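You operate a simulated robot arm through the tools that you are given. There is no shell and no other tool.

The job below is to be done with a simulated two-armed robot. You get a single attempt, and the scene is never put back.

Task
Stir the small beaker on high till its oil film is gone, then tip it into the empty one.
Fine: the empty one beside the stir plate; stir dial off first; put the beaker back on the plate. Set down upright: small beaker.

Only the result counts: the job must be done as asked and must still hold three seconds after the hand-in. Knocking over, shifting, dropping, spilling or breaking anything else fails it.

Robot
Two 7-joint arms with two-finger grippers on one trunk that stands fixed in place. Base frame: the origin is at the foot of the trunk, x ahead of it, y to its left, z up. Lengths are in m, angles in degrees, forces in N, time in s.
The left shoulder is at [0.05, 0.191, 1.167], the right one opposite. With the tool pointing down near the work surface each hand reaches from about 0.1 to 0.72 m from the base axis, measured 20 degrees to its own side. Payload 2.69 kg a hand.
Tool frame (each hand has its own): the origin (TCP) lies between the finger pads and is the grasp point; the fingertips stand 0.02 m ahead of it; z points along the fingers, y is the line along which they close. The gripper opens to 0.1 m. The gripper's body begins 0.063 m behind the TCP.
Orientation is told as [roll, pitch, yaw] about the base's x, y, z axes, in that order, counted from this pose: with the fingers straight down and closing along the base's y, the tool's x points along the base's -x, its y along +y and its z along -z.

Tools
- The arms move only by the tool jog_arm. It takes "left_targets", "right_targets" or both (then of equal length, played together; a hand with none holds still); each is a list of rows, each an object (a shift or turn left out is 0, a gripper value left out holds the last) with "offset": the shift along the base's x, y, z in m, a list of three; "delta_rot": the turn, a rotation vector about the base's x, y, z in degrees, a list of three; "grip": the finger opening in m, from 0 to 0.1. In form: [{"offset": [x, y, z], "delta_rot": [ax, ay, az], "grip": grip}, ...]. A call has 1 to 20 rows; each row shifts and turns the commanded pose from where the row before left it. Rows are played at 5 a second. More than 0.05 m and 8.6 degrees between two rows, or a gripper value outside its range, and nothing of the call is played. A pose out of reach is approached as far as the arm can. The call stops where the force on the tool passes 40 N (or 10 N more than at its start, if that is more) or the arm is blocked; 0.2 s more then pass. Each finger travels about 0.153 m/s and halts on what it meets, pressing with about 30 N; the grip force reading is that of the motor and also rises with nothing between the fingers. The clock runs only during rows and for 0.2 s after the last one: add rows that do not move to give the fingers time. The reply holds the time, the measured pose of the TCP, the force on the tool along the base axes, the opening and the grip force, in the units named above and with some noise, with the torque about the TCP (base axes, N m) and any sound that the robot's microphone picked up.
- Cameras (640 x 400 px; columns grow to the right, rows downward): "scene" is now at [0.126, 0.037, 1.3529]; the picture's right is [0.39, -0.92, 0.00], its down [-0.40, -0.17, -0.90] and it looks along [0.83, 0.35, -0.43] (base axes); focal length 314 px, centre (320, 200). "left" rides on the left gripper at [0.07, 0.019, -0.099] in its tool frame; the picture's right is [-0.26, 0.97, 0.00], its down [-0.75, -0.20, -0.63] and it looks along [-0.61, -0.16, 0.78] (tool axes); focal length 230 px, centre (320, 200). "right" rides on the right gripper at [0.07, -0.018, -0.099] in its tool frame; the picture's right is [0.26, 0.97, 0.00], its down [-0.75, 0.20, -0.63] and it looks along [-0.61, 0.16, 0.78] (tool axes); focal length 230 px, centre (320, 200). There is no depth. A picture from a camera that has moved, and an enlarged one, comes with that camera's place and axes in the base frame and with its lens.
- camera(camera): a new picture of that camera. It takes no simulated time.
- slide_trunk(by): slides the trunk up (or, below 0, down) by that many m; the arms and the scene camera ride with it, the base frame stays. It gives what a move gives, with no picture.
- pan_tilt(pan, tilt): turns the head with the scene camera to pan (to the left, within 80 degrees either way) and tilt (down, from -29 to 69), counted from straight ahead of the robot. It gives what a move gives.
- zoom(camera, box): a new picture of the part [left, top, right, bottom] of that camera's present view, enlarged. It takes no simulated time.
- job_done(): hands the job in; it is judged then, once.

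Places have to be worked out from the pictures, the camera data and where the tool is seen. Open the grippers and draw the arms clear of the work before you hand the job in, unless the task says otherwise.

The tools are called after "Call:" by a JSON object that holds its "op" and its "data". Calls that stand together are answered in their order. jog_arm: Moves the arms, as the interface text tells. Its arguments: {"type":"object","properties":{"left_targets":{"type":"array","items":{"type":"object","properties":{"offset":{"type":"array","items":{"type":"number"}},"delta_rot":{"type":"array","items":{"type":"number"}},"grip":{"type":"number"}}}},"right_targets":{"type":"array","items":{"type":"object","properties":{"offset":{"type":"array","items":{"type":"number"}},"delta_rot":{"type":"array","items":{"type":"number"}},"grip":{"type":"number"}}}}},"required":[]} The other tools are called the same way: slide_trunk (by) slides the trunk up or down; pan_tilt (pan, tilt) turns the head that bears the scene camera; camera (camera) takes a picture; zoom (camera, box) takes an enlarged picture of a part of a camera's view; job_done () hands the job in.

At the start:

```text
time: 0.0
left_tcp_pos: [0.3877, 0.4534, 1.1577]
left_tcp_rot: [0.0, 0.0, 0.1]
left_ft_force: [0.2, -0.4, 0.0]
left_wrist_torque: [0.01, 0.0, 0.0]
left_finger_gap: 0.1
left_grip_force: 0.1
right_tcp_pos: [0.3083, 0.013, 1.2263]
right_tcp_rot: [0.0, 0.0, 0.1]
right_ft_force: [-0.1, 0.9, 0.9]
right_wrist_torque: [0.02, 0.0, -0.02]
right_finger_gap: 0.1001
right_grip_force: 0.2
trunk travel left (down, up): [-0.225, 0.098]
head pan, tilt: [23.1, 25.6]
```

scene: 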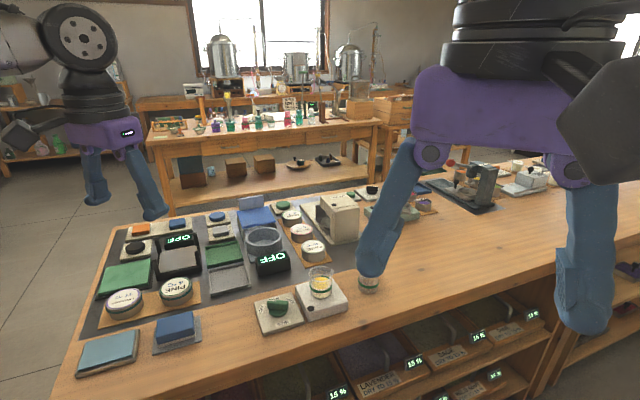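
right: 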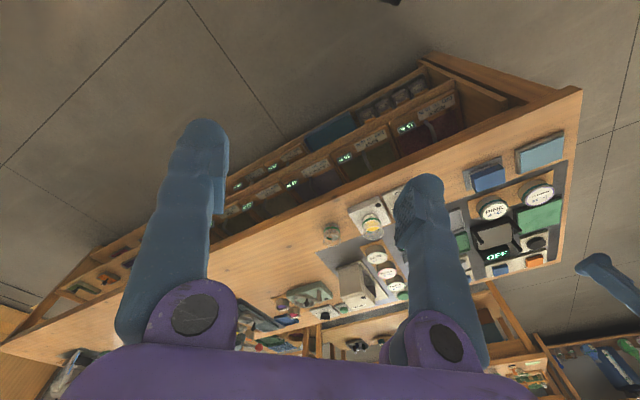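
left: 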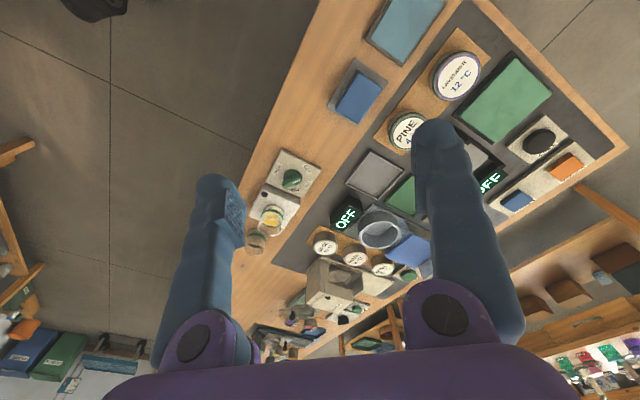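

The small beaker with yellow liquid sits on a plate with a knob box beside it; an empty beaker seems to be next to it, hidden by the right finger. I zoom in for details.

Call:
{"op": "zoom", "data": {"camera": "scene", "box": [240, 240, 400, 340]}}

Call:
{"op": "zoom", "data": {"camera": "left", "box": [220, 130, 400, 270]}}

Call:
{"op": "zoom", "data": {"camera": "right", "box": [300, 160, 460, 300]}}

```text
4.00 times, centred on (320, 290) of scene
camera zoom: at [0.126, 0.037, 1.3529], right [0.39, -0.92, 0.0], down [-0.4, -0.17, -0.9], along [0.83, 0.35, -0.43], focal length 1258 px, centre (320, -160)
```

zoom: 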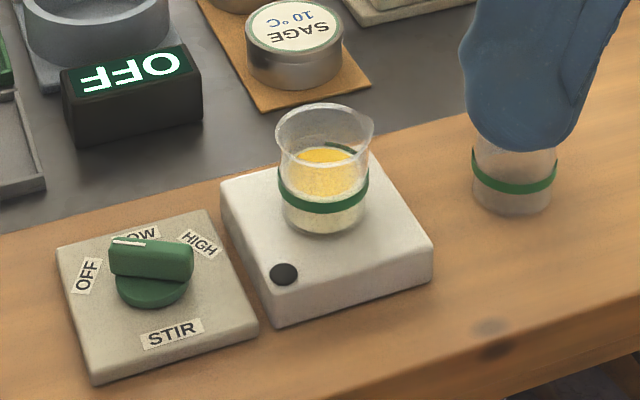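

```text
2.86 times, centred on (310, 200) of left
camera zoom: at [0.3182, 0.4708, 1.2565], right [0.26, 0.97, 0.0], down [0.75, -0.2, 0.63], along [0.61, -0.16, -0.78], focal length 657 px, centre (349, 200)
```

zoom: 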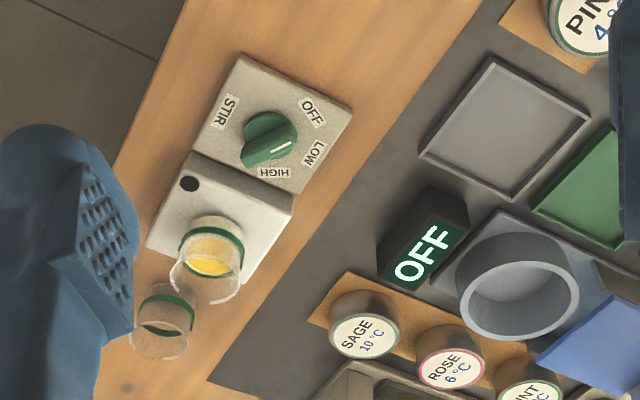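

```text
2.86 times, centred on (380, 230) of right
camera zoom: at [0.2386, -0.0053, 1.326], right [-0.26, 0.97, 0.0], down [0.75, 0.2, 0.63], along [0.61, 0.16, -0.78], focal length 657 px, centre (149, 114)
```

zoom: 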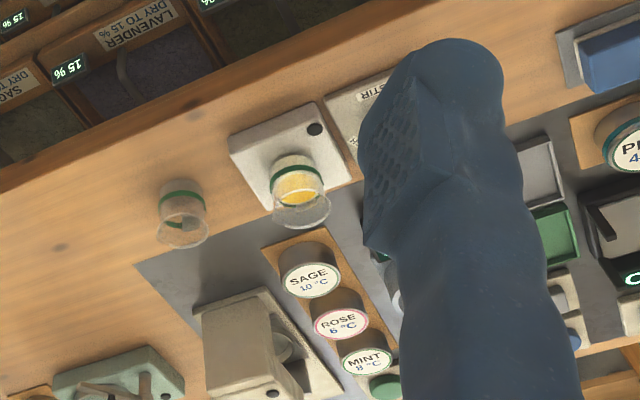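

The beaker is on the plate at about (0.6, 0.23), with the dial to its left and the empty beaker to its right. The pointer seems to lie between OFF and LOW. I draw the right arm aside so the scene camera sees everything.

Call:
{"op": "jog_arm", "data": {"right_targets": [{"offset": [0, -0.05, 0]}, {"offset": [0, -0.05, 0]}, {"offset": [0, -0.05, 0]}, {"offset": [0, -0.05, 0]}, {"offset": [0, -0.05, 0]}, {"offset": [0, -0.05, 0]}]}}

Call:
{"op": "pan_tilt", "data": {"pan": 20, "tilt": 42}}

Call:
{"op": "camera", "data": {"camera": "scene"}}

```text
time: 1.4
left_tcp_pos: [0.3864, 0.4524, 1.1567]
left_tcp_rot: [0.1, 0.0, 0.0]
left_ft_force: [1.0, -0.4, 0.4]
left_wrist_torque: [0.01, 0.0, 0.0]
left_finger_gap: 0.1001
left_grip_force: 0.0
right_tcp_pos: [0.3059, -0.2886, 1.2249]
right_tcp_rot: [0.1, 0.0, 0.2]
right_ft_force: [0.1, -0.3, -0.4]
right_wrist_torque: [-0.04, -0.01, 0.05]
right_finger_gap: 0.1001
right_grip_force: 0.1
trunk travel left (down, up): [-0.225, 0.098]
head pan, tilt: [23.1, 25.6]
```

```text
time: 2.2
left_tcp_pos: [0.3878, 0.4524, 1.1573]
left_tcp_rot: [0.0, 0.0, 0.2]
left_ft_force: [0.8, -0.3, 0.0]
left_wrist_torque: [-0.03, 0.01, -0.02]
left_finger_gap: 0.0998
left_grip_force: 0.0
right_tcp_pos: [0.3075, -0.2878, 1.2263]
right_tcp_rot: [0.1, 0.0, 0.3]
right_ft_force: [-0.3, 1.2, 0.2]
right_wrist_torque: [0.02, 0.03, 0.02]
right_finger_gap: 0.0998
right_grip_force: 0.1
trunk travel left (down, up): [-0.225, 0.098]
head pan, tilt: [20.0, 42.0]
```

```text
taken
camera scene: at [0.1198, 0.0293, 1.3277], right [0.34, -0.94, 0.0], down [-0.63, -0.23, -0.74], along [0.7, 0.25, -0.67], focal length 314 px, centre (320, 200)
```

scene: 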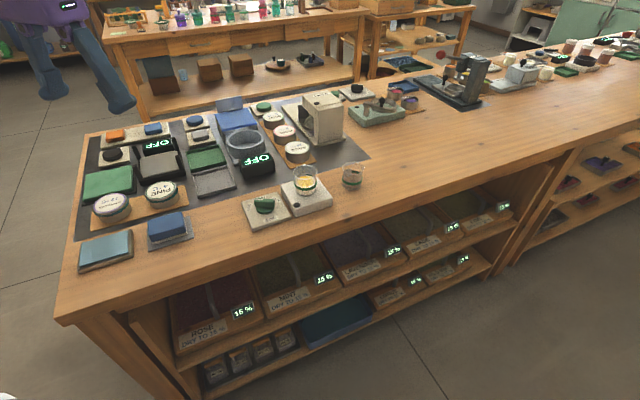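

The view is clear now. I enlarge the stir plate, dial and both beakers.

Call:
{"op": "zoom", "data": {"camera": "scene", "box": [240, 155, 380, 242]}}

Call:
{"op": "zoom", "data": {"camera": "left", "box": [240, 140, 340, 260]}}

Call:
{"op": "camera", "data": {"camera": "right"}}

```text
4.57 times, centred on (310, 198) of scene
camera zoom: at [0.1198, 0.0293, 1.3277], right [0.34, -0.94, 0.0], down [-0.63, -0.23, -0.74], along [0.7, 0.25, -0.67], focal length 1438 px, centre (366, 207)
```

zoom: 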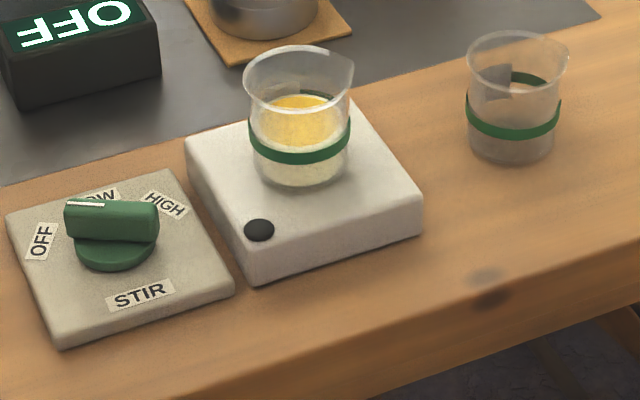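

```text
3.33 times, centred on (290, 200) of left
camera zoom: at [0.318, 0.4706, 1.2566], right [0.26, 0.97, 0.0], down [0.75, -0.2, 0.63], along [0.61, -0.16, -0.78], focal length 767 px, centre (420, 200)
```

zoom: 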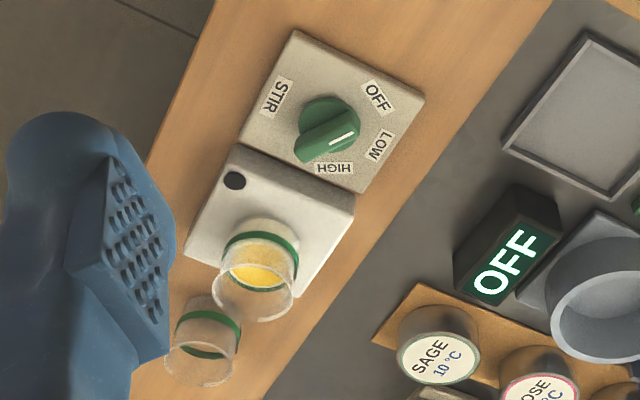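

```text
taken
camera right: at [0.2384, -0.3067, 1.3249], right [-0.26, 0.97, 0.0], down [0.75, 0.2, 0.63], along [0.61, 0.16, -0.78], focal length 230 px, centre (320, 200)
```

right: 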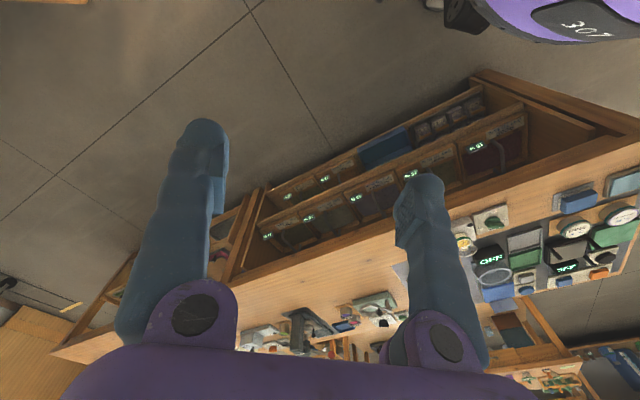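

I estimate the following from the two views:
- The dial axis is at about (0.584, 0.337), with the bar top at z≈0.838 and the pointer at ~103° (OFF). HIGH is at about -15°.
- The plate top is at z≈0.833, with the small beaker at (0.65, 0.258).
- The empty beaker is at about (0.748, 0.17), on the table at about z 0.80.

I bring the left hand above the dial, turning it to yaw ~105 so the fingers straddle the bar.

Call:
{"op": "jog_arm", "data": {"left_targets": [{"offset": [0.0152, -0.009, -0.0136], "delta_rot": [0, 0, 8]}, {"offset": [0.0152, -0.009, -0.0136], "delta_rot": [0, 0, 8]}, {"offset": [0.0152, -0.009, -0.0136], "delta_rot": [0, 0, 8]}, {"offset": [0.0152, -0.009, -0.0136], "delta_rot": [0, 0, 8]}, {"offset": [0.0152, -0.009, -0.0136], "delta_rot": [0, 0, 8]}, {"offset": [0.0152, -0.009, -0.0136], "delta_rot": [0, 0, 8]}, {"offset": [0.0152, -0.009, -0.0136], "delta_rot": [0, 0, 8]}, {"offset": [0.0152, -0.009, -0.0136], "delta_rot": [0, 0, 8]}, {"offset": [0.0152, -0.009, -0.0136], "delta_rot": [0, 0, 8]}, {"offset": [0.0152, -0.009, -0.0136], "delta_rot": [0, 0, 8]}, {"offset": [0.0152, -0.009, -0.0136], "delta_rot": [0, 0, 8]}, {"offset": [0.0152, -0.009, -0.0136], "delta_rot": [0, 0, 8]}, {"offset": [0.0146, -0.0084, -0.0138], "delta_rot": [0, 0, 7]}]}}

Call:
{"op": "camera", "data": {"camera": "left"}}

Call:
{"op": "camera", "data": {"camera": "scene"}}

```text
time: 5.0
left_tcp_pos: [0.5846, 0.3367, 0.9812]
left_tcp_rot: [0.1, 0.0, 103.2]
left_ft_force: [0.2, 0.8, -1.2]
left_wrist_torque: [0.04, 0.01, -0.01]
left_finger_gap: 0.1004
left_grip_force: 0.1
right_tcp_pos: [0.308, -0.2871, 1.2243]
right_tcp_rot: [0.0, 0.0, 0.2]
right_ft_force: [1.1, -0.6, 0.0]
right_wrist_torque: [0.04, 0.02, 0.02]
right_finger_gap: 0.1001
right_grip_force: 0.0
trunk travel left (down, up): [-0.225, 0.098]
head pan, tilt: [20.0, 42.0]
```

```text
taken
camera left: at [0.5833, 0.2648, 1.0804], right [-1.0, 0.03, 0.0], down [0.02, 0.78, 0.63], along [0.02, 0.63, -0.78], focal length 230 px, centre (320, 200)
```

left: 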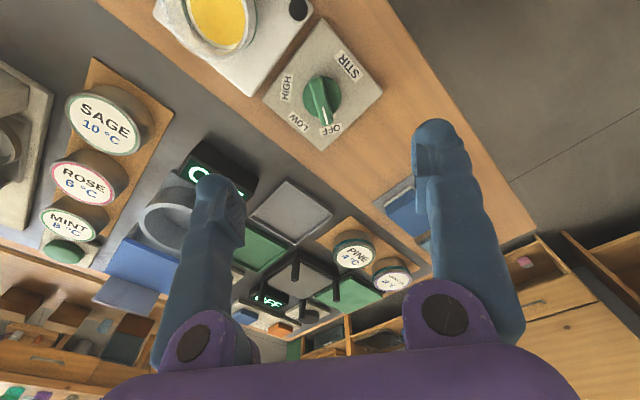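

```text
taken
camera scene: at [0.1205, 0.0296, 1.3275], right [0.34, -0.94, 0.0], down [-0.63, -0.23, -0.74], along [0.7, 0.25, -0.67], focal length 314 px, centre (320, 200)
```

scene: 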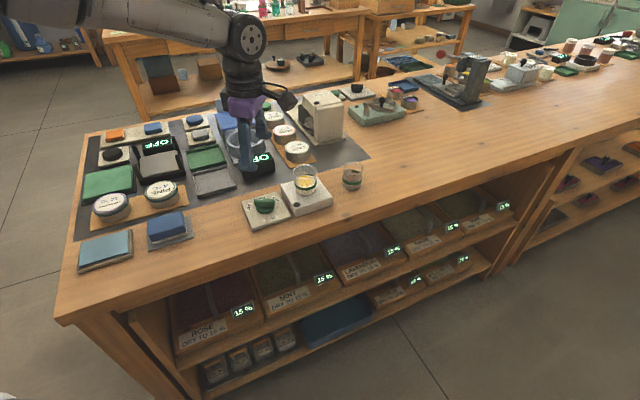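

The yaw is 103 and the hand is above the dial. I zoom in on the dial from the left hand camera to measure the bar angle and centre more finely.

Call:
{"op": "zoom", "data": {"camera": "left", "box": [250, 0, 410, 160]}}

Call:
{"op": "zoom", "data": {"camera": "scene", "box": [235, 160, 335, 235]}}

```text
2.50 times, centred on (330, 80) of left
camera zoom: at [0.5833, 0.2648, 1.0804], right [-1.0, 0.03, 0.0], down [0.02, 0.78, 0.63], along [0.02, 0.63, -0.78], focal length 575 px, centre (295, 500)
```

zoom: 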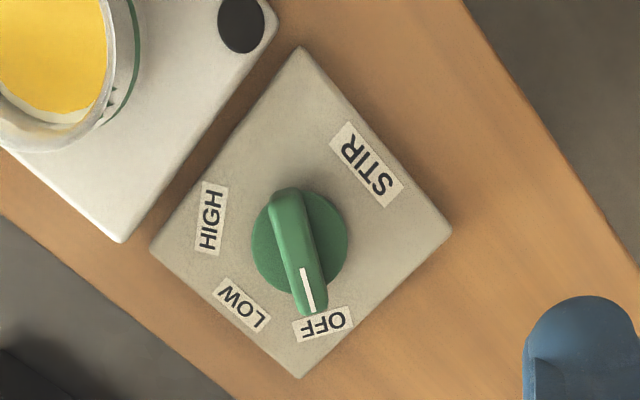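

```text
5.33 times, centred on (285, 198) of scene
camera zoom: at [0.1205, 0.0296, 1.3275], right [0.34, -0.94, 0.0], down [-0.63, -0.23, -0.74], along [0.7, 0.25, -0.67], focal length 1678 px, centre (507, 213)
```

zoom: 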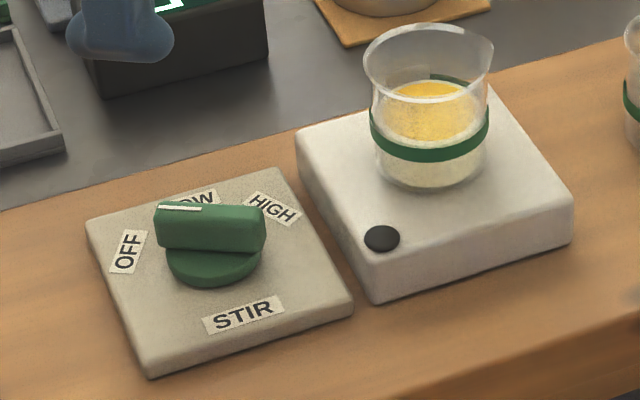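

The dial axis is at (0.584, 0.333), the bar lies at about 103°, and the labels are at OFF 105°, LOW 45° and HIGH -15°. I descend over the bar with the fingers at 0.05 and check before closing.

Call:
{"op": "jog_arm", "data": {"left_targets": [{"offset": [-0.0005, -0.0035, -0.03], "grip": 0.05}, {"offset": [0, 0, -0.035]}, {"offset": [0, 0, -0.035]}, {"offset": [0, 0, -0.012]}, {}]}}

Call:
{"op": "zoom", "data": {"camera": "scene", "box": [215, 140, 335, 235]}}

Call:
{"op": "camera", "data": {"camera": "left"}}

```text
time: 6.2
left_tcp_pos: [0.5654, 0.3385, 0.8813]
left_tcp_rot: [-0.1, 0.1, 103.1]
left_ft_force: [0.4, -0.9, -0.3]
left_wrist_torque: [-0.01, 0.01, 0.04]
left_finger_gap: 0.0501
left_grip_force: 0.1
left hand out of reach, approached as far as the arm can: row 3, 4
right_tcp_pos: [0.3088, -0.2887, 1.2255]
right_tcp_rot: [0.0, 0.0, 0.1]
right_ft_force: [-0.6, 0.2, 0.8]
right_wrist_torque: [0.02, 0.01, 0.01]
right_finger_gap: 0.1001
right_grip_force: 0.0
trunk travel left (down, up): [-0.225, 0.098]
head pan, tilt: [20.0, 42.0]
```

```text
4.21 times, centred on (275, 188) of scene
camera zoom: at [0.1199, 0.0295, 1.3276], right [0.34, -0.94, 0.0], down [-0.63, -0.23, -0.74], along [0.7, 0.25, -0.67], focal length 1324 px, centre (510, 253)
```

zoom: 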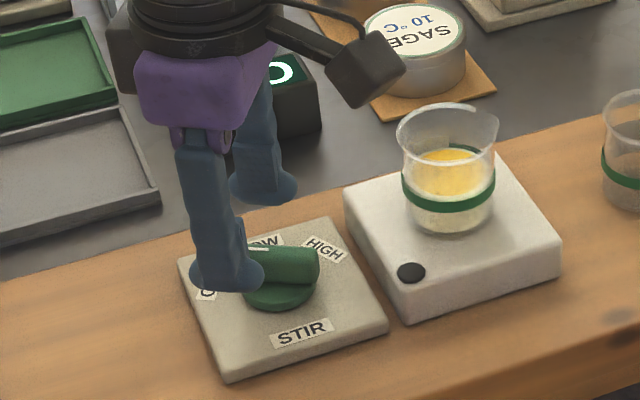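

```text
taken
camera left: at [0.5628, 0.267, 0.9806], right [-1.0, 0.03, 0.0], down [0.02, 0.78, 0.63], along [0.02, 0.63, -0.78], focal length 230 px, centre (320, 200)
```

left: 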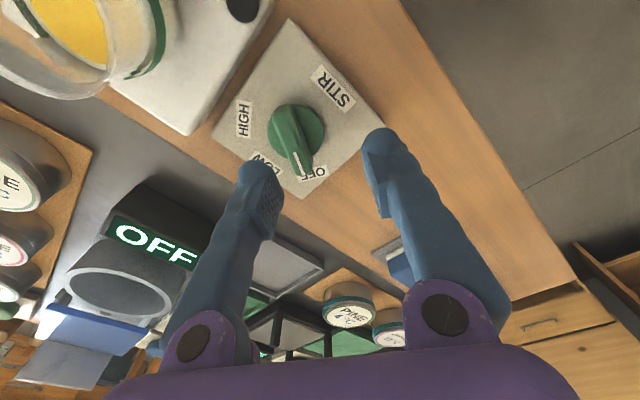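

The arm cannot reach that low from the present shoulder height. I raise the hand and slide the trunk down to extend its reach.

Call:
{"op": "jog_arm", "data": {"left_targets": [{"offset": [0, 0, 0.05]}, {"offset": [0, 0, 0.05]}, {"offset": [0, 0, 0.05]}, {}]}}

Call:
{"op": "slide_trunk", "data": {"by": -0.13}}

Call:
{"op": "camera", "data": {"camera": "scene"}}

```text
time: 7.2
left_tcp_pos: [0.5648, 0.3399, 1.0323]
left_tcp_rot: [0.1, 0.0, 103.1]
left_ft_force: [0.1, -0.7, -0.7]
left_wrist_torque: [-0.01, -0.01, 0.01]
left_finger_gap: 0.0499
left_grip_force: 0.2
right_tcp_pos: [0.3075, -0.2874, 1.2242]
right_tcp_rot: [0.0, 0.0, 0.2]
right_ft_force: [1.1, 0.2, -0.8]
right_wrist_torque: [-0.03, 0.01, 0.01]
right_finger_gap: 0.1001
right_grip_force: 0.2
trunk travel left (down, up): [-0.225, 0.098]
head pan, tilt: [20.0, 42.0]
```

```text
time: 8.8
left_tcp_pos: [0.5646, 0.3385, 0.9022]
left_tcp_rot: [0.0, -0.1, 103.1]
left_ft_force: [1.1, 0.2, -0.5]
left_wrist_torque: [-0.01, -0.01, 0.0]
left_finger_gap: 0.0499
left_grip_force: 0.1
right_tcp_pos: [0.3073, -0.2861, 1.0952]
right_tcp_rot: [-0.1, -0.1, 0.2]
right_ft_force: [-0.7, -0.2, 0.0]
right_wrist_torque: [0.0, -0.02, -0.01]
right_finger_gap: 0.0999
right_grip_force: 0.0
trunk travel left (down, up): [-0.095, 0.228]
head pan, tilt: [20.0, 42.0]
```

```text
taken
camera scene: at [0.1198, 0.0295, 1.1977], right [0.34, -0.94, 0.0], down [-0.63, -0.23, -0.74], along [0.7, 0.25, -0.67], focal length 314 px, centre (320, 200)
```

scene: 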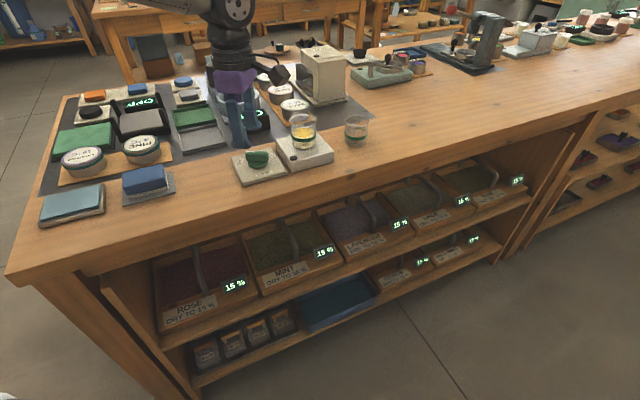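

The hand is now at (0.565, 0.339, 0.902) with the shoulder lower. I move it over the dial axis and take a look.

Call:
{"op": "jog_arm", "data": {"left_targets": [{"offset": [0.019, -0.006, 0]}, {"offset": [0, 0, -0.025]}, {}]}}

Call:
{"op": "camera", "data": {"camera": "left"}}

Call:
{"op": "zoom", "data": {"camera": "scene", "box": [205, 90, 345, 190]}}

```text
time: 9.6
left_tcp_pos: [0.5833, 0.331, 0.8779]
left_tcp_rot: [0.0, 0.0, 103.1]
left_ft_force: [-1.2, 0.0, 0.1]
left_wrist_torque: [0.03, -0.03, -0.02]
left_finger_gap: 0.0499
left_grip_force: 0.1
right_tcp_pos: [0.3072, -0.2872, 1.0951]
right_tcp_rot: [0.0, 0.0, 0.1]
right_ft_force: [-0.7, -0.4, 0.4]
right_wrist_torque: [0.02, 0.03, -0.01]
right_finger_gap: 0.1003
right_grip_force: 0.0
trunk travel left (down, up): [-0.095, 0.228]
head pan, tilt: [20.0, 42.0]
```

```text
taken
camera left: at [0.5813, 0.2592, 0.9771], right [-1.0, 0.03, 0.0], down [0.03, 0.78, 0.63], along [0.02, 0.63, -0.78], focal length 230 px, centre (320, 200)
```

left: 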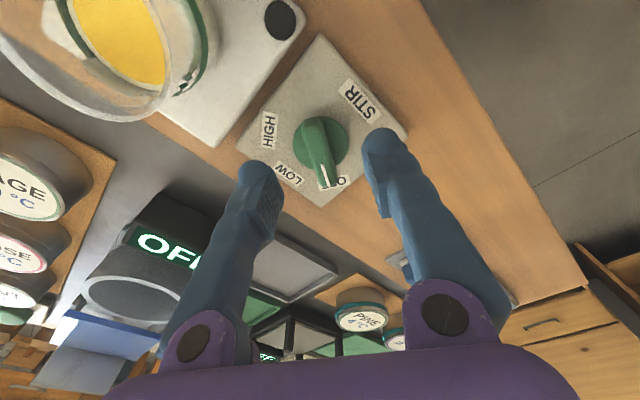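

```text
4.00 times, centred on (275, 140) of scene
camera zoom: at [0.1199, 0.0295, 1.1976], right [0.34, -0.94, 0.0], down [-0.63, -0.23, -0.74], along [0.7, 0.25, -0.67], focal length 1258 px, centre (500, 440)
```

zoom: 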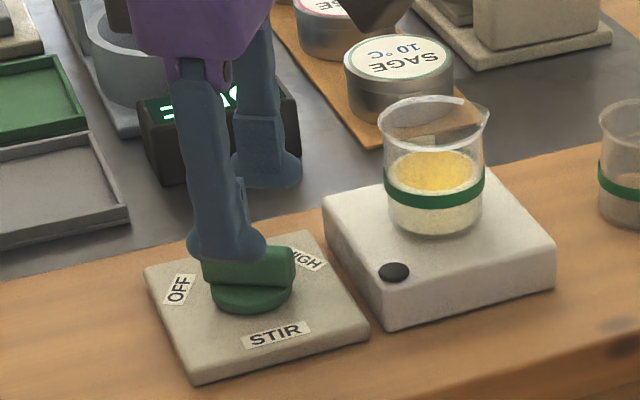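

The fingers straddle the bar well. I lower to z≈0.847 and close on the bar.

Call:
{"op": "jog_arm", "data": {"left_targets": [{"offset": [0.0005, 0.002, -0.016]}, {"offset": [0, 0, -0.015]}, {"grip": 0.03}, {"grip": 0.02}, {"grip": 0.008}, {}, {}]}}

Call:
{"op": "zoom", "data": {"camera": "scene", "box": [205, 90, 345, 190]}}

Call:
{"op": "camera", "data": {"camera": "left"}}

```text
time: 11.2
left_tcp_pos: [0.5844, 0.3348, 0.8458]
left_tcp_rot: [0.2, -0.2, 102.9]
left_ft_force: [-11.9, -2.8, -5.7]
left_wrist_torque: [0.1, 0.18, 0.09]
left_finger_gap: 0.0133
left_grip_force: 39.0
right_tcp_pos: [0.3071, -0.2871, 1.095]
right_tcp_rot: [0.0, 0.0, 0.1]
right_ft_force: [0.4, 0.0, -0.4]
right_wrist_torque: [0.0, 0.03, 0.02]
right_finger_gap: 0.1
right_grip_force: 0.0
trunk travel left (down, up): [-0.095, 0.228]
head pan, tilt: [20.0, 42.0]
```

```text
4.00 times, centred on (275, 140) of scene
camera zoom: at [0.1194, 0.0295, 1.1976], right [0.34, -0.94, 0.0], down [-0.63, -0.23, -0.74], along [0.7, 0.25, -0.67], focal length 1258 px, centre (500, 440)
```

zoom: 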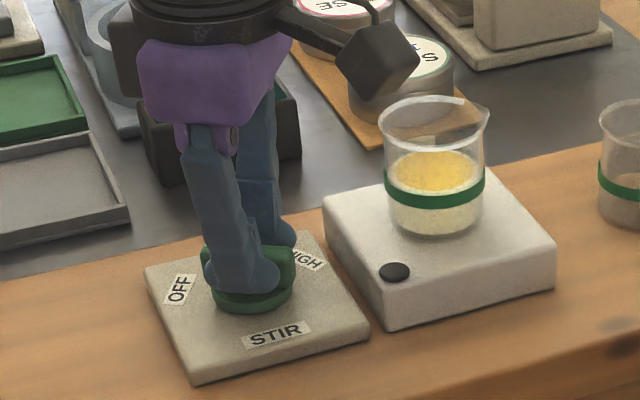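

```text
taken
camera left: at [0.582, 0.2615, 0.9456], right [-1.0, 0.03, 0.0], down [0.03, 0.78, 0.63], along [0.02, 0.63, -0.78], focal length 230 px, centre (320, 200)
```

left: 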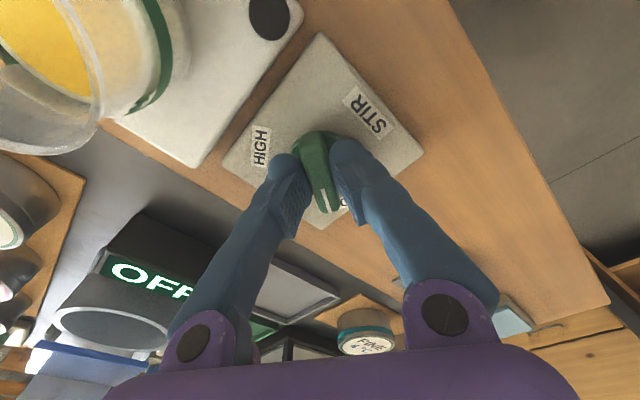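

The bar is gripped (opening 13 mm), with some sideways force. I centre slightly toward -x, then turn the dial clockwise by about 60° and check.

Call:
{"op": "jog_arm", "data": {"left_targets": [{"offset": [-0.0015, 0, 0]}, {}]}}

```text
time: 11.8
left_tcp_pos: [0.5833, 0.3346, 0.8451]
left_tcp_rot: [-0.1, 0.0, 103.0]
left_ft_force: [-3.1, -2.2, -6.2]
left_wrist_torque: [0.43, 0.16, 0.02]
left_finger_gap: 0.0135
left_grip_force: 39.4
right_tcp_pos: [0.3089, -0.2883, 1.0965]
right_tcp_rot: [-0.1, -0.1, 0.0]
right_ft_force: [-0.1, 0.2, 0.7]
right_wrist_torque: [-0.03, -0.01, 0.01]
right_finger_gap: 0.1
right_grip_force: 0.1
trunk travel left (down, up): [-0.095, 0.228]
head pan, tilt: [20.0, 42.0]
```

The sideways force dropped to about 3 N. Now I turn clockwise (negative about z) in small steps.

Call:
{"op": "jog_arm", "data": {"left_targets": [{"delta_rot": [0, 0, -6]}, {"delta_rot": [0, 0, -6]}, {"delta_rot": [0, 0, -6]}, {"delta_rot": [0, 0, -6]}, {"delta_rot": [0, 0, -6]}, {"delta_rot": [0, 0, -6]}, {"delta_rot": [0, 0, -6]}, {"delta_rot": [0, 0, -6]}, {"delta_rot": [0, 0, -6]}, {"delta_rot": [0, 0, -4]}, {}]}}

Call:
{"op": "camera", "data": {"camera": "left"}}

Call:
{"op": "zoom", "data": {"camera": "scene", "box": [205, 90, 345, 190]}}

```text
time: 14.2
left_tcp_pos: [0.582, 0.3336, 0.846]
left_tcp_rot: [0.1, 0.1, 45.0]
left_ft_force: [-19.4, -5.2, -10.1]
left_wrist_torque: [0.03, 0.16, 0.02]
left_finger_gap: 0.0129
left_grip_force: 39.9
right_tcp_pos: [0.3064, -0.2882, 1.0942]
right_tcp_rot: [-0.1, 0.0, 0.0]
right_ft_force: [0.8, 0.0, -0.2]
right_wrist_torque: [-0.02, 0.03, 0.0]
right_finger_gap: 0.1002
right_grip_force: 0.1
trunk travel left (down, up): [-0.095, 0.228]
head pan, tilt: [20.0, 42.0]
```

```text
taken
camera left: at [0.5197, 0.2981, 0.9459], right [-0.5, 0.87, 0.0], down [0.67, 0.39, 0.63], along [0.54, 0.32, -0.78], focal length 230 px, centre (320, 200)
```

left: 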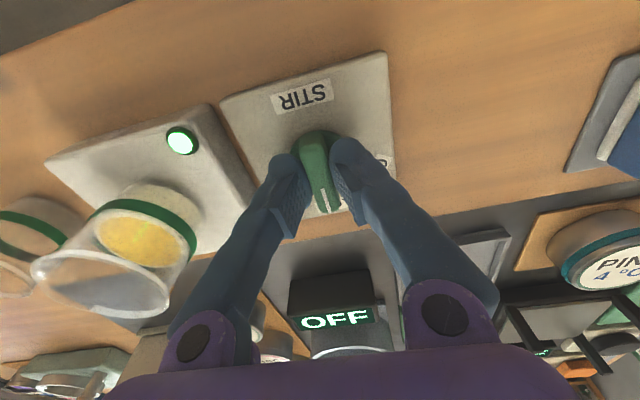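

```text
4.00 times, centred on (275, 140) of scene
camera zoom: at [0.1193, 0.0296, 1.1976], right [0.34, -0.94, 0.0], down [-0.63, -0.23, -0.74], along [0.7, 0.25, -0.67], focal length 1258 px, centre (500, 440)
```

zoom: 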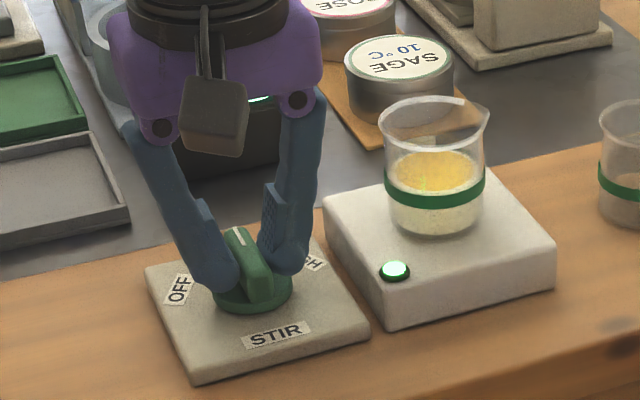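

The dial is at LOW and the plate lamp turned green. I relieve the sideways force and turn on to HIGH.

Call:
{"op": "jog_arm", "data": {"left_targets": [{"offset": [-0.0025, -0.0007, 0]}, {"delta_rot": [0, 0, -6]}, {"delta_rot": [0, 0, -6]}, {"delta_rot": [0, 0, -6]}, {"delta_rot": [0, 0, -6]}, {"delta_rot": [0, 0, -6]}, {}]}}

```text
time: 15.8
left_tcp_pos: [0.5816, 0.3359, 0.8455]
left_tcp_rot: [0.0, 0.0, 15.1]
left_ft_force: [-1.6, 9.8, -7.5]
left_wrist_torque: [0.19, -0.25, 0.0]
left_finger_gap: 0.0131
left_grip_force: 39.5
right_tcp_pos: [0.3082, -0.2871, 1.0966]
right_tcp_rot: [0.0, -0.1, 0.1]
right_ft_force: [-0.1, -0.6, -0.3]
right_wrist_torque: [0.03, 0.01, 0.01]
right_finger_gap: 0.1
right_grip_force: 0.1
trunk travel left (down, up): [-0.095, 0.228]
head pan, tilt: [20.0, 42.0]
```

Forces stay modest. I correct about 1.5 mm in +y and turn the remaining ~30° to HIGH.

Call:
{"op": "jog_arm", "data": {"left_targets": [{"offset": [0, 0.0012, 0]}, {"delta_rot": [0, 0, -6]}, {"delta_rot": [0, 0, -6]}, {"delta_rot": [0, 0, -6]}, {"delta_rot": [0, 0, -6]}, {"delta_rot": [0, 0, -6]}, {}]}}

Call:
{"op": "camera", "data": {"camera": "left"}}

Call:
{"op": "zoom", "data": {"camera": "scene", "box": [205, 90, 345, 190]}}

```text
time: 17.4
left_tcp_pos: [0.5804, 0.3371, 0.8467]
left_tcp_rot: [0.0, -0.1, -15.0]
left_ft_force: [2.6, 15.4, -1.2]
left_wrist_torque: [0.14, -0.1, 0.01]
left_finger_gap: 0.0131
left_grip_force: 39.8
right_tcp_pos: [0.3082, -0.2868, 1.0966]
right_tcp_rot: [-0.1, -0.1, 0.1]
right_ft_force: [-0.1, 0.1, -0.6]
right_wrist_torque: [-0.05, -0.02, 0.0]
right_finger_gap: 0.0998
right_grip_force: 0.1
trunk travel left (down, up): [-0.095, 0.228]
head pan, tilt: [20.0, 42.0]
```

```text
taken
camera left: at [0.5187, 0.3724, 0.9458], right [0.5, 0.87, 0.0], down [0.67, -0.39, 0.63], along [0.55, -0.31, -0.78], focal length 230 px, centre (320, 200)
```

left: 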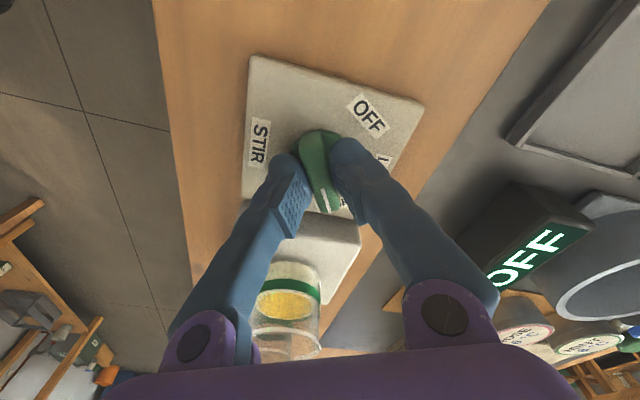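

```text
4.00 times, centred on (275, 140) of scene
camera zoom: at [0.1202, 0.0307, 1.1976], right [0.34, -0.94, 0.0], down [-0.63, -0.23, -0.74], along [0.7, 0.25, -0.67], focal length 1258 px, centre (500, 440)
```

zoom: 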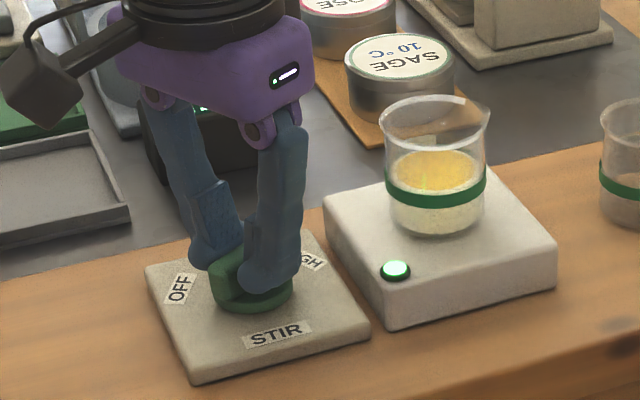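

The dial should be at HIGH (bar at -15°). I hold and let the clock run about 4 s, then look at the beaker.

Call:
{"op": "jog_arm", "data": {"left_targets": [{"offset": [0.0003, 0.0018, 0]}, {}, {}, {}, {}, {}, {}, {}, {}, {}, {}, {}, {}, {}, {}, {}, {}, {}, {}, {}]}}

Call:
{"op": "zoom", "data": {"camera": "scene", "box": [255, 100, 345, 180]}}

```text
time: 21.6
left_tcp_pos: [0.5809, 0.3373, 0.8469]
left_tcp_rot: [0.0, 0.1, -15.0]
left_ft_force: [6.3, -9.0, -3.5]
left_wrist_torque: [-0.1, -0.11, 0.01]
left_finger_gap: 0.0131
left_grip_force: 39.3
right_tcp_pos: [0.3081, -0.2888, 1.0941]
right_tcp_rot: [0.1, 0.1, 0.2]
right_ft_force: [0.5, -0.2, -0.7]
right_wrist_torque: [0.04, -0.01, 0.02]
right_finger_gap: 0.1001
right_grip_force: 0.1
trunk travel left (down, up): [-0.095, 0.228]
head pan, tilt: [20.0, 42.0]
```

```text
5.00 times, centred on (300, 140) of scene
camera zoom: at [0.1209, 0.0289, 1.1975], right [0.34, -0.94, 0.0], down [-0.63, -0.23, -0.74], along [0.7, 0.25, -0.67], focal length 1573 px, centre (420, 500)
```

zoom: 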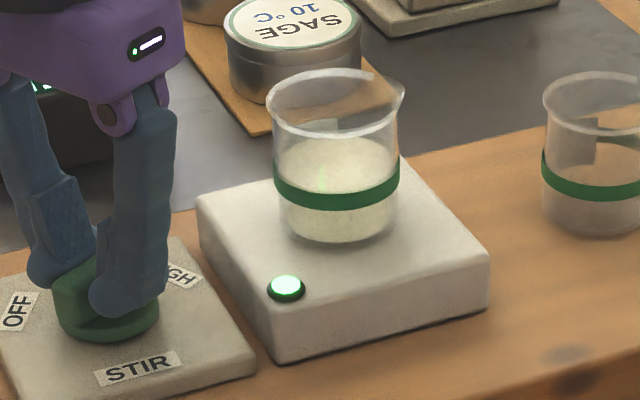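

The yellow film seems gone, leaving a pale uniform liquid. I look at it more closely.

Call:
{"op": "zoom", "data": {"camera": "scene", "box": [285, 105, 325, 155]}}

Call:
{"op": "zoom", "data": {"camera": "left", "box": [230, 230, 350, 370]}}

```text
8.00 times, centred on (305, 130) of scene
camera zoom: at [0.1209, 0.0289, 1.1975], right [0.34, -0.94, 0.0], down [-0.63, -0.23, -0.74], along [0.7, 0.25, -0.67], focal length 2516 px, centre (440, 760)
```

zoom: 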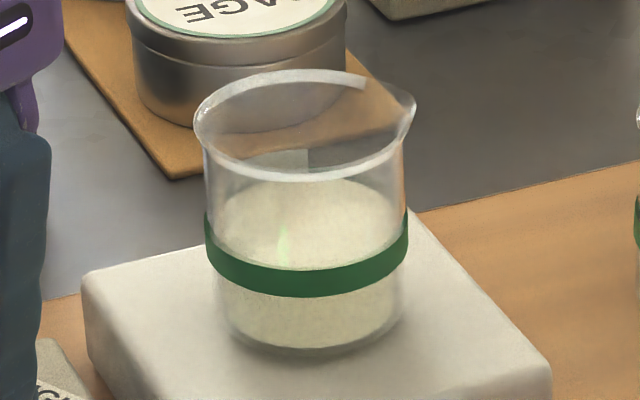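

```text
2.86 times, centred on (290, 300) of left
camera zoom: at [0.5188, 0.3724, 0.946], right [0.5, 0.87, 0.0], down [0.67, -0.39, 0.63], along [0.55, -0.31, -0.78], focal length 657 px, centre (406, -86)
```

zoom: 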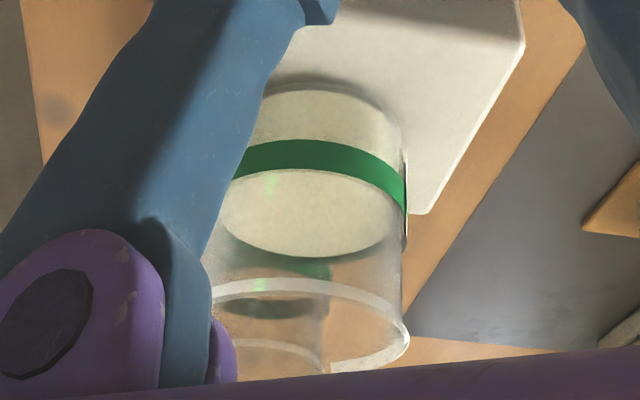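

The film is gone and the liquid looks uniform. I stir about 1.5 s more to be sure, then turn the dial back counter-clockwise toward OFF.

Call:
{"op": "jog_arm", "data": {"left_targets": [{}, {}, {}, {}, {}, {}, {}, {"offset": [0, -0.0003, 0], "delta_rot": [0, 0, 6]}, {"offset": [0, -0.0003, 0], "delta_rot": [0, 0, 6]}, {"offset": [0, -0.0003, 0], "delta_rot": [0, 0, 6]}, {"offset": [0, -0.0003, 0], "delta_rot": [0, 0, 6]}, {"offset": [0, -0.0003, 0], "delta_rot": [0, 0, 6]}, {"offset": [0, -0.0003, 0], "delta_rot": [0, 0, 6]}, {"offset": [0, -0.0003, 0], "delta_rot": [0, 0, 6]}, {"offset": [0, -0.0003, 0], "delta_rot": [0, 0, 6]}, {"offset": [0, -0.0003, 0], "delta_rot": [0, 0, 6]}, {"offset": [0, -0.0003, 0], "delta_rot": [0, 0, 6]}, {}]}}

Call:
{"op": "zoom", "data": {"camera": "scene", "box": [255, 100, 345, 180]}}

```text
time: 25.4
left_tcp_pos: [0.5817, 0.3346, 0.846]
left_tcp_rot: [0.0, -0.1, 45.1]
left_ft_force: [6.7, 0.4, 0.0]
left_wrist_torque: [0.15, -0.25, 0.0]
left_finger_gap: 0.0133
left_grip_force: 39.9
right_tcp_pos: [0.3071, -0.2886, 1.0948]
right_tcp_rot: [0.0, 0.1, 0.2]
right_ft_force: [-0.2, -0.1, 0.0]
right_wrist_torque: [0.01, 0.01, 0.03]
right_finger_gap: 0.1
right_grip_force: 0.1
trunk travel left (down, up): [-0.095, 0.228]
head pan, tilt: [20.0, 42.0]
```

```text
5.00 times, centred on (300, 140) of scene
camera zoom: at [0.1205, 0.0294, 1.1975], right [0.34, -0.94, 0.0], down [-0.63, -0.23, -0.74], along [0.7, 0.25, -0.67], focal length 1573 px, centre (420, 500)
```

zoom: 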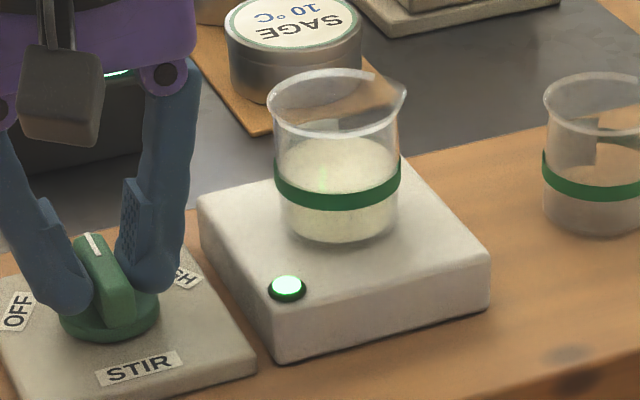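

Back at LOW with small forces. I turn the last 60° to OFF.

Call:
{"op": "jog_arm", "data": {"left_targets": [{"offset": [0.0003, 0.0001, 0], "delta_rot": [0, 0, 6]}, {"offset": [0.0003, 0.0001, 0], "delta_rot": [0, 0, 6]}, {"offset": [0.0003, 0.0001, 0], "delta_rot": [0, 0, 6]}, {"offset": [0.0002, 0, 0], "delta_rot": [0, 0, 6]}, {"offset": [0.0002, 0, 0], "delta_rot": [0, 0, 6]}, {"offset": [0.0002, 0, 0], "delta_rot": [0, 0, 6]}, {"offset": [0.0002, 0, 0], "delta_rot": [0, 0, 6]}, {"offset": [0.0002, 0, 0], "delta_rot": [0, 0, 6]}, {"offset": [0.0002, 0, 0], "delta_rot": [0, 0, 6]}, {"delta_rot": [0, 0, 5.5]}, {}]}}

Call:
{"op": "zoom", "data": {"camera": "scene", "box": [205, 90, 345, 190]}}

Call:
{"op": "camera", "data": {"camera": "left"}}

```text
time: 27.8
left_tcp_pos: [0.5837, 0.3341, 0.8461]
left_tcp_rot: [-0.1, 0.0, 104.6]
left_ft_force: [8.7, -1.9, 0.7]
left_wrist_torque: [-0.13, -0.16, -0.03]
left_finger_gap: 0.0131
left_grip_force: 39.0
right_tcp_pos: [0.3072, -0.2875, 1.0954]
right_tcp_rot: [0.0, 0.1, 0.2]
right_ft_force: [-0.2, 0.5, -0.1]
right_wrist_torque: [0.04, -0.01, -0.01]
right_finger_gap: 0.1001
right_grip_force: 0.0
trunk travel left (down, up): [-0.095, 0.228]
head pan, tilt: [20.0, 42.0]
```

```text
4.00 times, centred on (275, 140) of scene
camera zoom: at [0.1206, 0.0292, 1.1976], right [0.34, -0.94, 0.0], down [-0.63, -0.23, -0.74], along [0.7, 0.25, -0.67], focal length 1258 px, centre (500, 440)
```

zoom: 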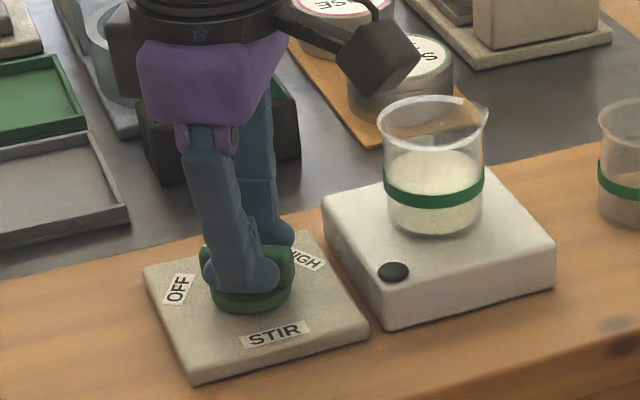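

```text
taken
camera left: at [0.5835, 0.2614, 0.946], right [-1.0, 0.01, 0.0], down [0.0, 0.78, 0.63], along [0.0, 0.63, -0.78], focal length 230 px, centre (320, 200)
```

left: 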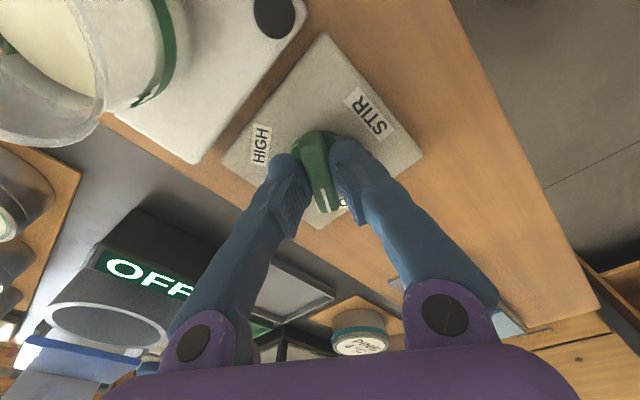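

The lamp is dark and the dial is at OFF. I relax the sideways force, open the fingers slightly and rise straight up.

Call:
{"op": "jog_arm", "data": {"left_targets": [{"offset": [0.0012, 0, 0]}, {"grip": 0.025}, {"grip": 0.04}, {}, {"offset": [0, 0, 0.03]}, {"offset": [0, 0, 0.04]}, {"offset": [0, 0, 0.04]}, {}]}}

Call:
{"op": "zoom", "data": {"camera": "scene", "box": [205, 90, 345, 190]}}

Call:
{"op": "zoom", "data": {"camera": "left", "box": [150, 0, 410, 200]}}

```text
time: 29.6
left_tcp_pos: [0.5846, 0.3361, 0.9558]
left_tcp_rot: [-0.1, 0.0, 104.7]
left_ft_force: [0.4, 0.3, 1.1]
left_wrist_torque: [0.01, 0.0, 0.01]
left_finger_gap: 0.0399
left_grip_force: 0.1
right_tcp_pos: [0.3064, -0.2886, 1.0957]
right_tcp_rot: [0.1, 0.0, 0.1]
right_ft_force: [-0.2, -0.8, -0.2]
right_wrist_torque: [-0.02, 0.0, -0.01]
right_finger_gap: 0.0998
right_grip_force: 0.0
trunk travel left (down, up): [-0.095, 0.228]
head pan, tilt: [20.0, 42.0]
```

```text
4.00 times, centred on (275, 140) of scene
camera zoom: at [0.12, 0.0295, 1.1976], right [0.34, -0.94, 0.0], down [-0.63, -0.23, -0.74], along [0.7, 0.25, -0.67], focal length 1258 px, centre (500, 440)
```

zoom: 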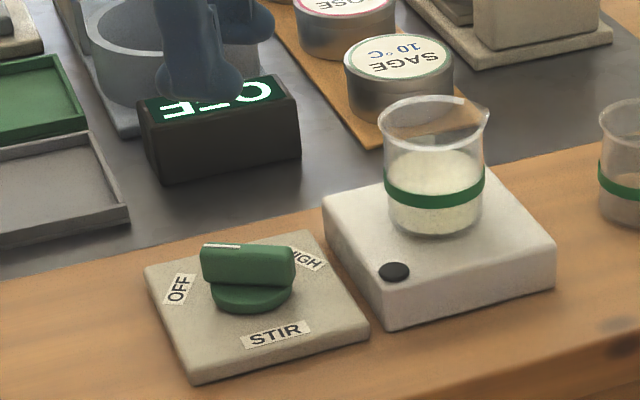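

```text
2.00 times, centred on (280, 100) of left
camera zoom: at [0.5849, 0.2629, 1.0557], right [-1.0, 0.01, 0.0], down [0.01, 0.78, 0.63], along [0.0, 0.63, -0.78], focal length 460 px, centre (400, 400)
```

zoom: 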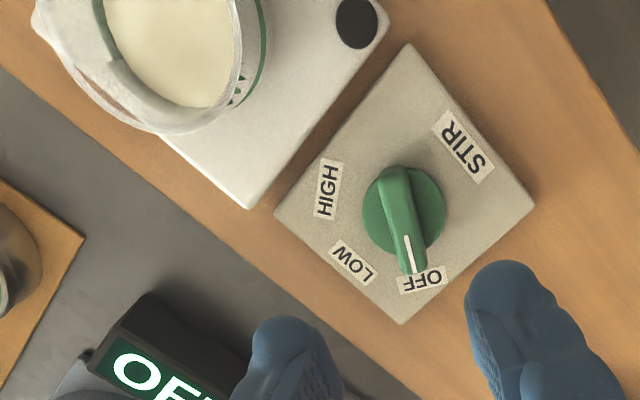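

The dial is verified at OFF, the lamp is off and the film is gone. I retract the left arm to its side, clear of the workspace, before bringing in the right arm for the side grasp.

Call:
{"op": "jog_arm", "data": {"left_targets": [{"offset": [0, 0, 0.04]}, {"offset": [-0.005, 0.01, 0.04], "delta_rot": [0, 0, -8]}, {"offset": [-0.018, 0.012, 0.01], "delta_rot": [0, 0, -8]}, {"offset": [-0.018, 0.012, 0.01], "delta_rot": [0, 0, -8]}, {"offset": [-0.018, 0.012, 0.01], "delta_rot": [0, 0, -8]}, {"offset": [-0.018, 0.012, 0.01], "delta_rot": [0, 0, -8]}, {"offset": [-0.018, 0.012, 0.01], "delta_rot": [0, 0, -8]}, {"offset": [-0.018, 0.012, 0.01], "delta_rot": [0, 0, -8]}, {"offset": [-0.018, 0.012, 0.01], "delta_rot": [0, 0, -8]}, {"offset": [-0.018, 0.012, 0], "delta_rot": [0, 0, -8]}, {"offset": [-0.018, 0.012, 0], "delta_rot": [0, 0, -8]}, {"offset": [-0.018, 0.012, 0], "delta_rot": [0, 0, -8]}, {"offset": [-0.018, 0.012, 0], "delta_rot": [0, 0, -8]}, {"offset": [-0.018, 0.012, 0], "delta_rot": [0, 0, -8.5]}, {}]}}

Call:
{"op": "camera", "data": {"camera": "scene"}}

```text
time: 32.8
left_tcp_pos: [0.3625, 0.4884, 1.106]
left_tcp_rot: [0.0, 0.0, -0.1]
left_ft_force: [-0.3, -0.1, 0.3]
left_wrist_torque: [0.01, 0.01, 0.0]
left_finger_gap: 0.0401
left_grip_force: 0.0
right_tcp_pos: [0.308, -0.2874, 1.0963]
right_tcp_rot: [0.0, 0.0, 0.1]
right_ft_force: [-1.1, -0.2, -0.5]
right_wrist_torque: [0.01, 0.01, 0.0]
right_finger_gap: 0.0999
right_grip_force: 0.1
trunk travel left (down, up): [-0.095, 0.228]
head pan, tilt: [20.0, 42.0]
```

```text
taken
camera scene: at [0.12, 0.0294, 1.1976], right [0.34, -0.94, 0.0], down [-0.63, -0.23, -0.74], along [0.7, 0.25, -0.67], focal length 314 px, centre (320, 200)
```

scene: 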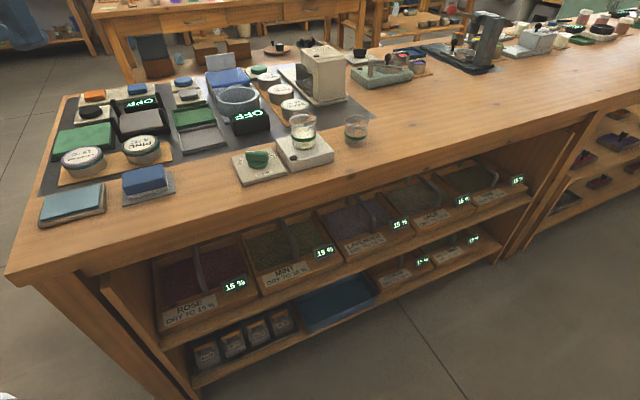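

Now I measure both beakers from this lower viewpoint for triangulation.

Call:
{"op": "zoom", "data": {"camera": "scene", "box": [280, 100, 380, 180]}}

Call:
{"op": "zoom", "data": {"camera": "left", "box": [180, 140, 400, 300]}}

Call:
{"op": "camera", "data": {"camera": "left"}}

```text
5.00 times, centred on (330, 140) of scene
camera zoom: at [0.12, 0.0294, 1.1976], right [0.34, -0.94, 0.0], down [-0.63, -0.23, -0.74], along [0.7, 0.25, -0.67], focal length 1573 px, centre (270, 500)
```

zoom: 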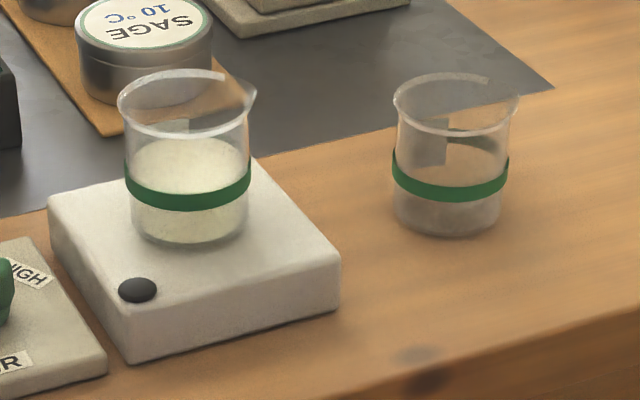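

```text
2.50 times, centred on (290, 220) of left
camera zoom: at [0.2928, 0.5069, 1.2063], right [0.26, 0.97, 0.0], down [0.75, -0.2, 0.63], along [0.61, -0.16, -0.78], focal length 575 px, centre (395, 150)
```

zoom: 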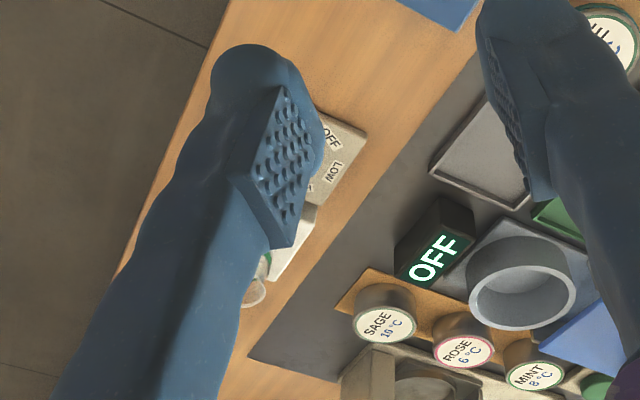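

```text
taken
camera left: at [0.2928, 0.5069, 1.2063], right [0.26, 0.97, 0.0], down [0.75, -0.2, 0.63], along [0.61, -0.16, -0.78], focal length 230 px, centre (320, 200)
```

left: 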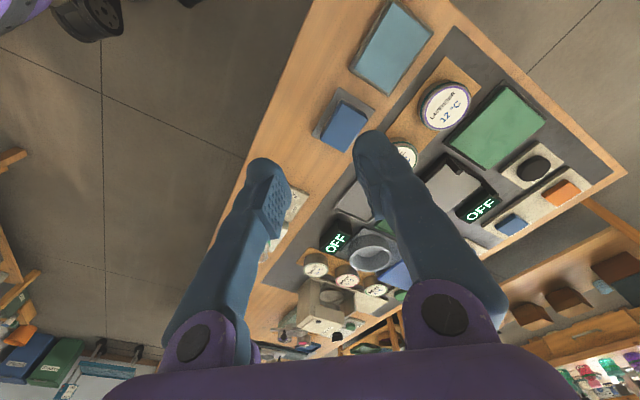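

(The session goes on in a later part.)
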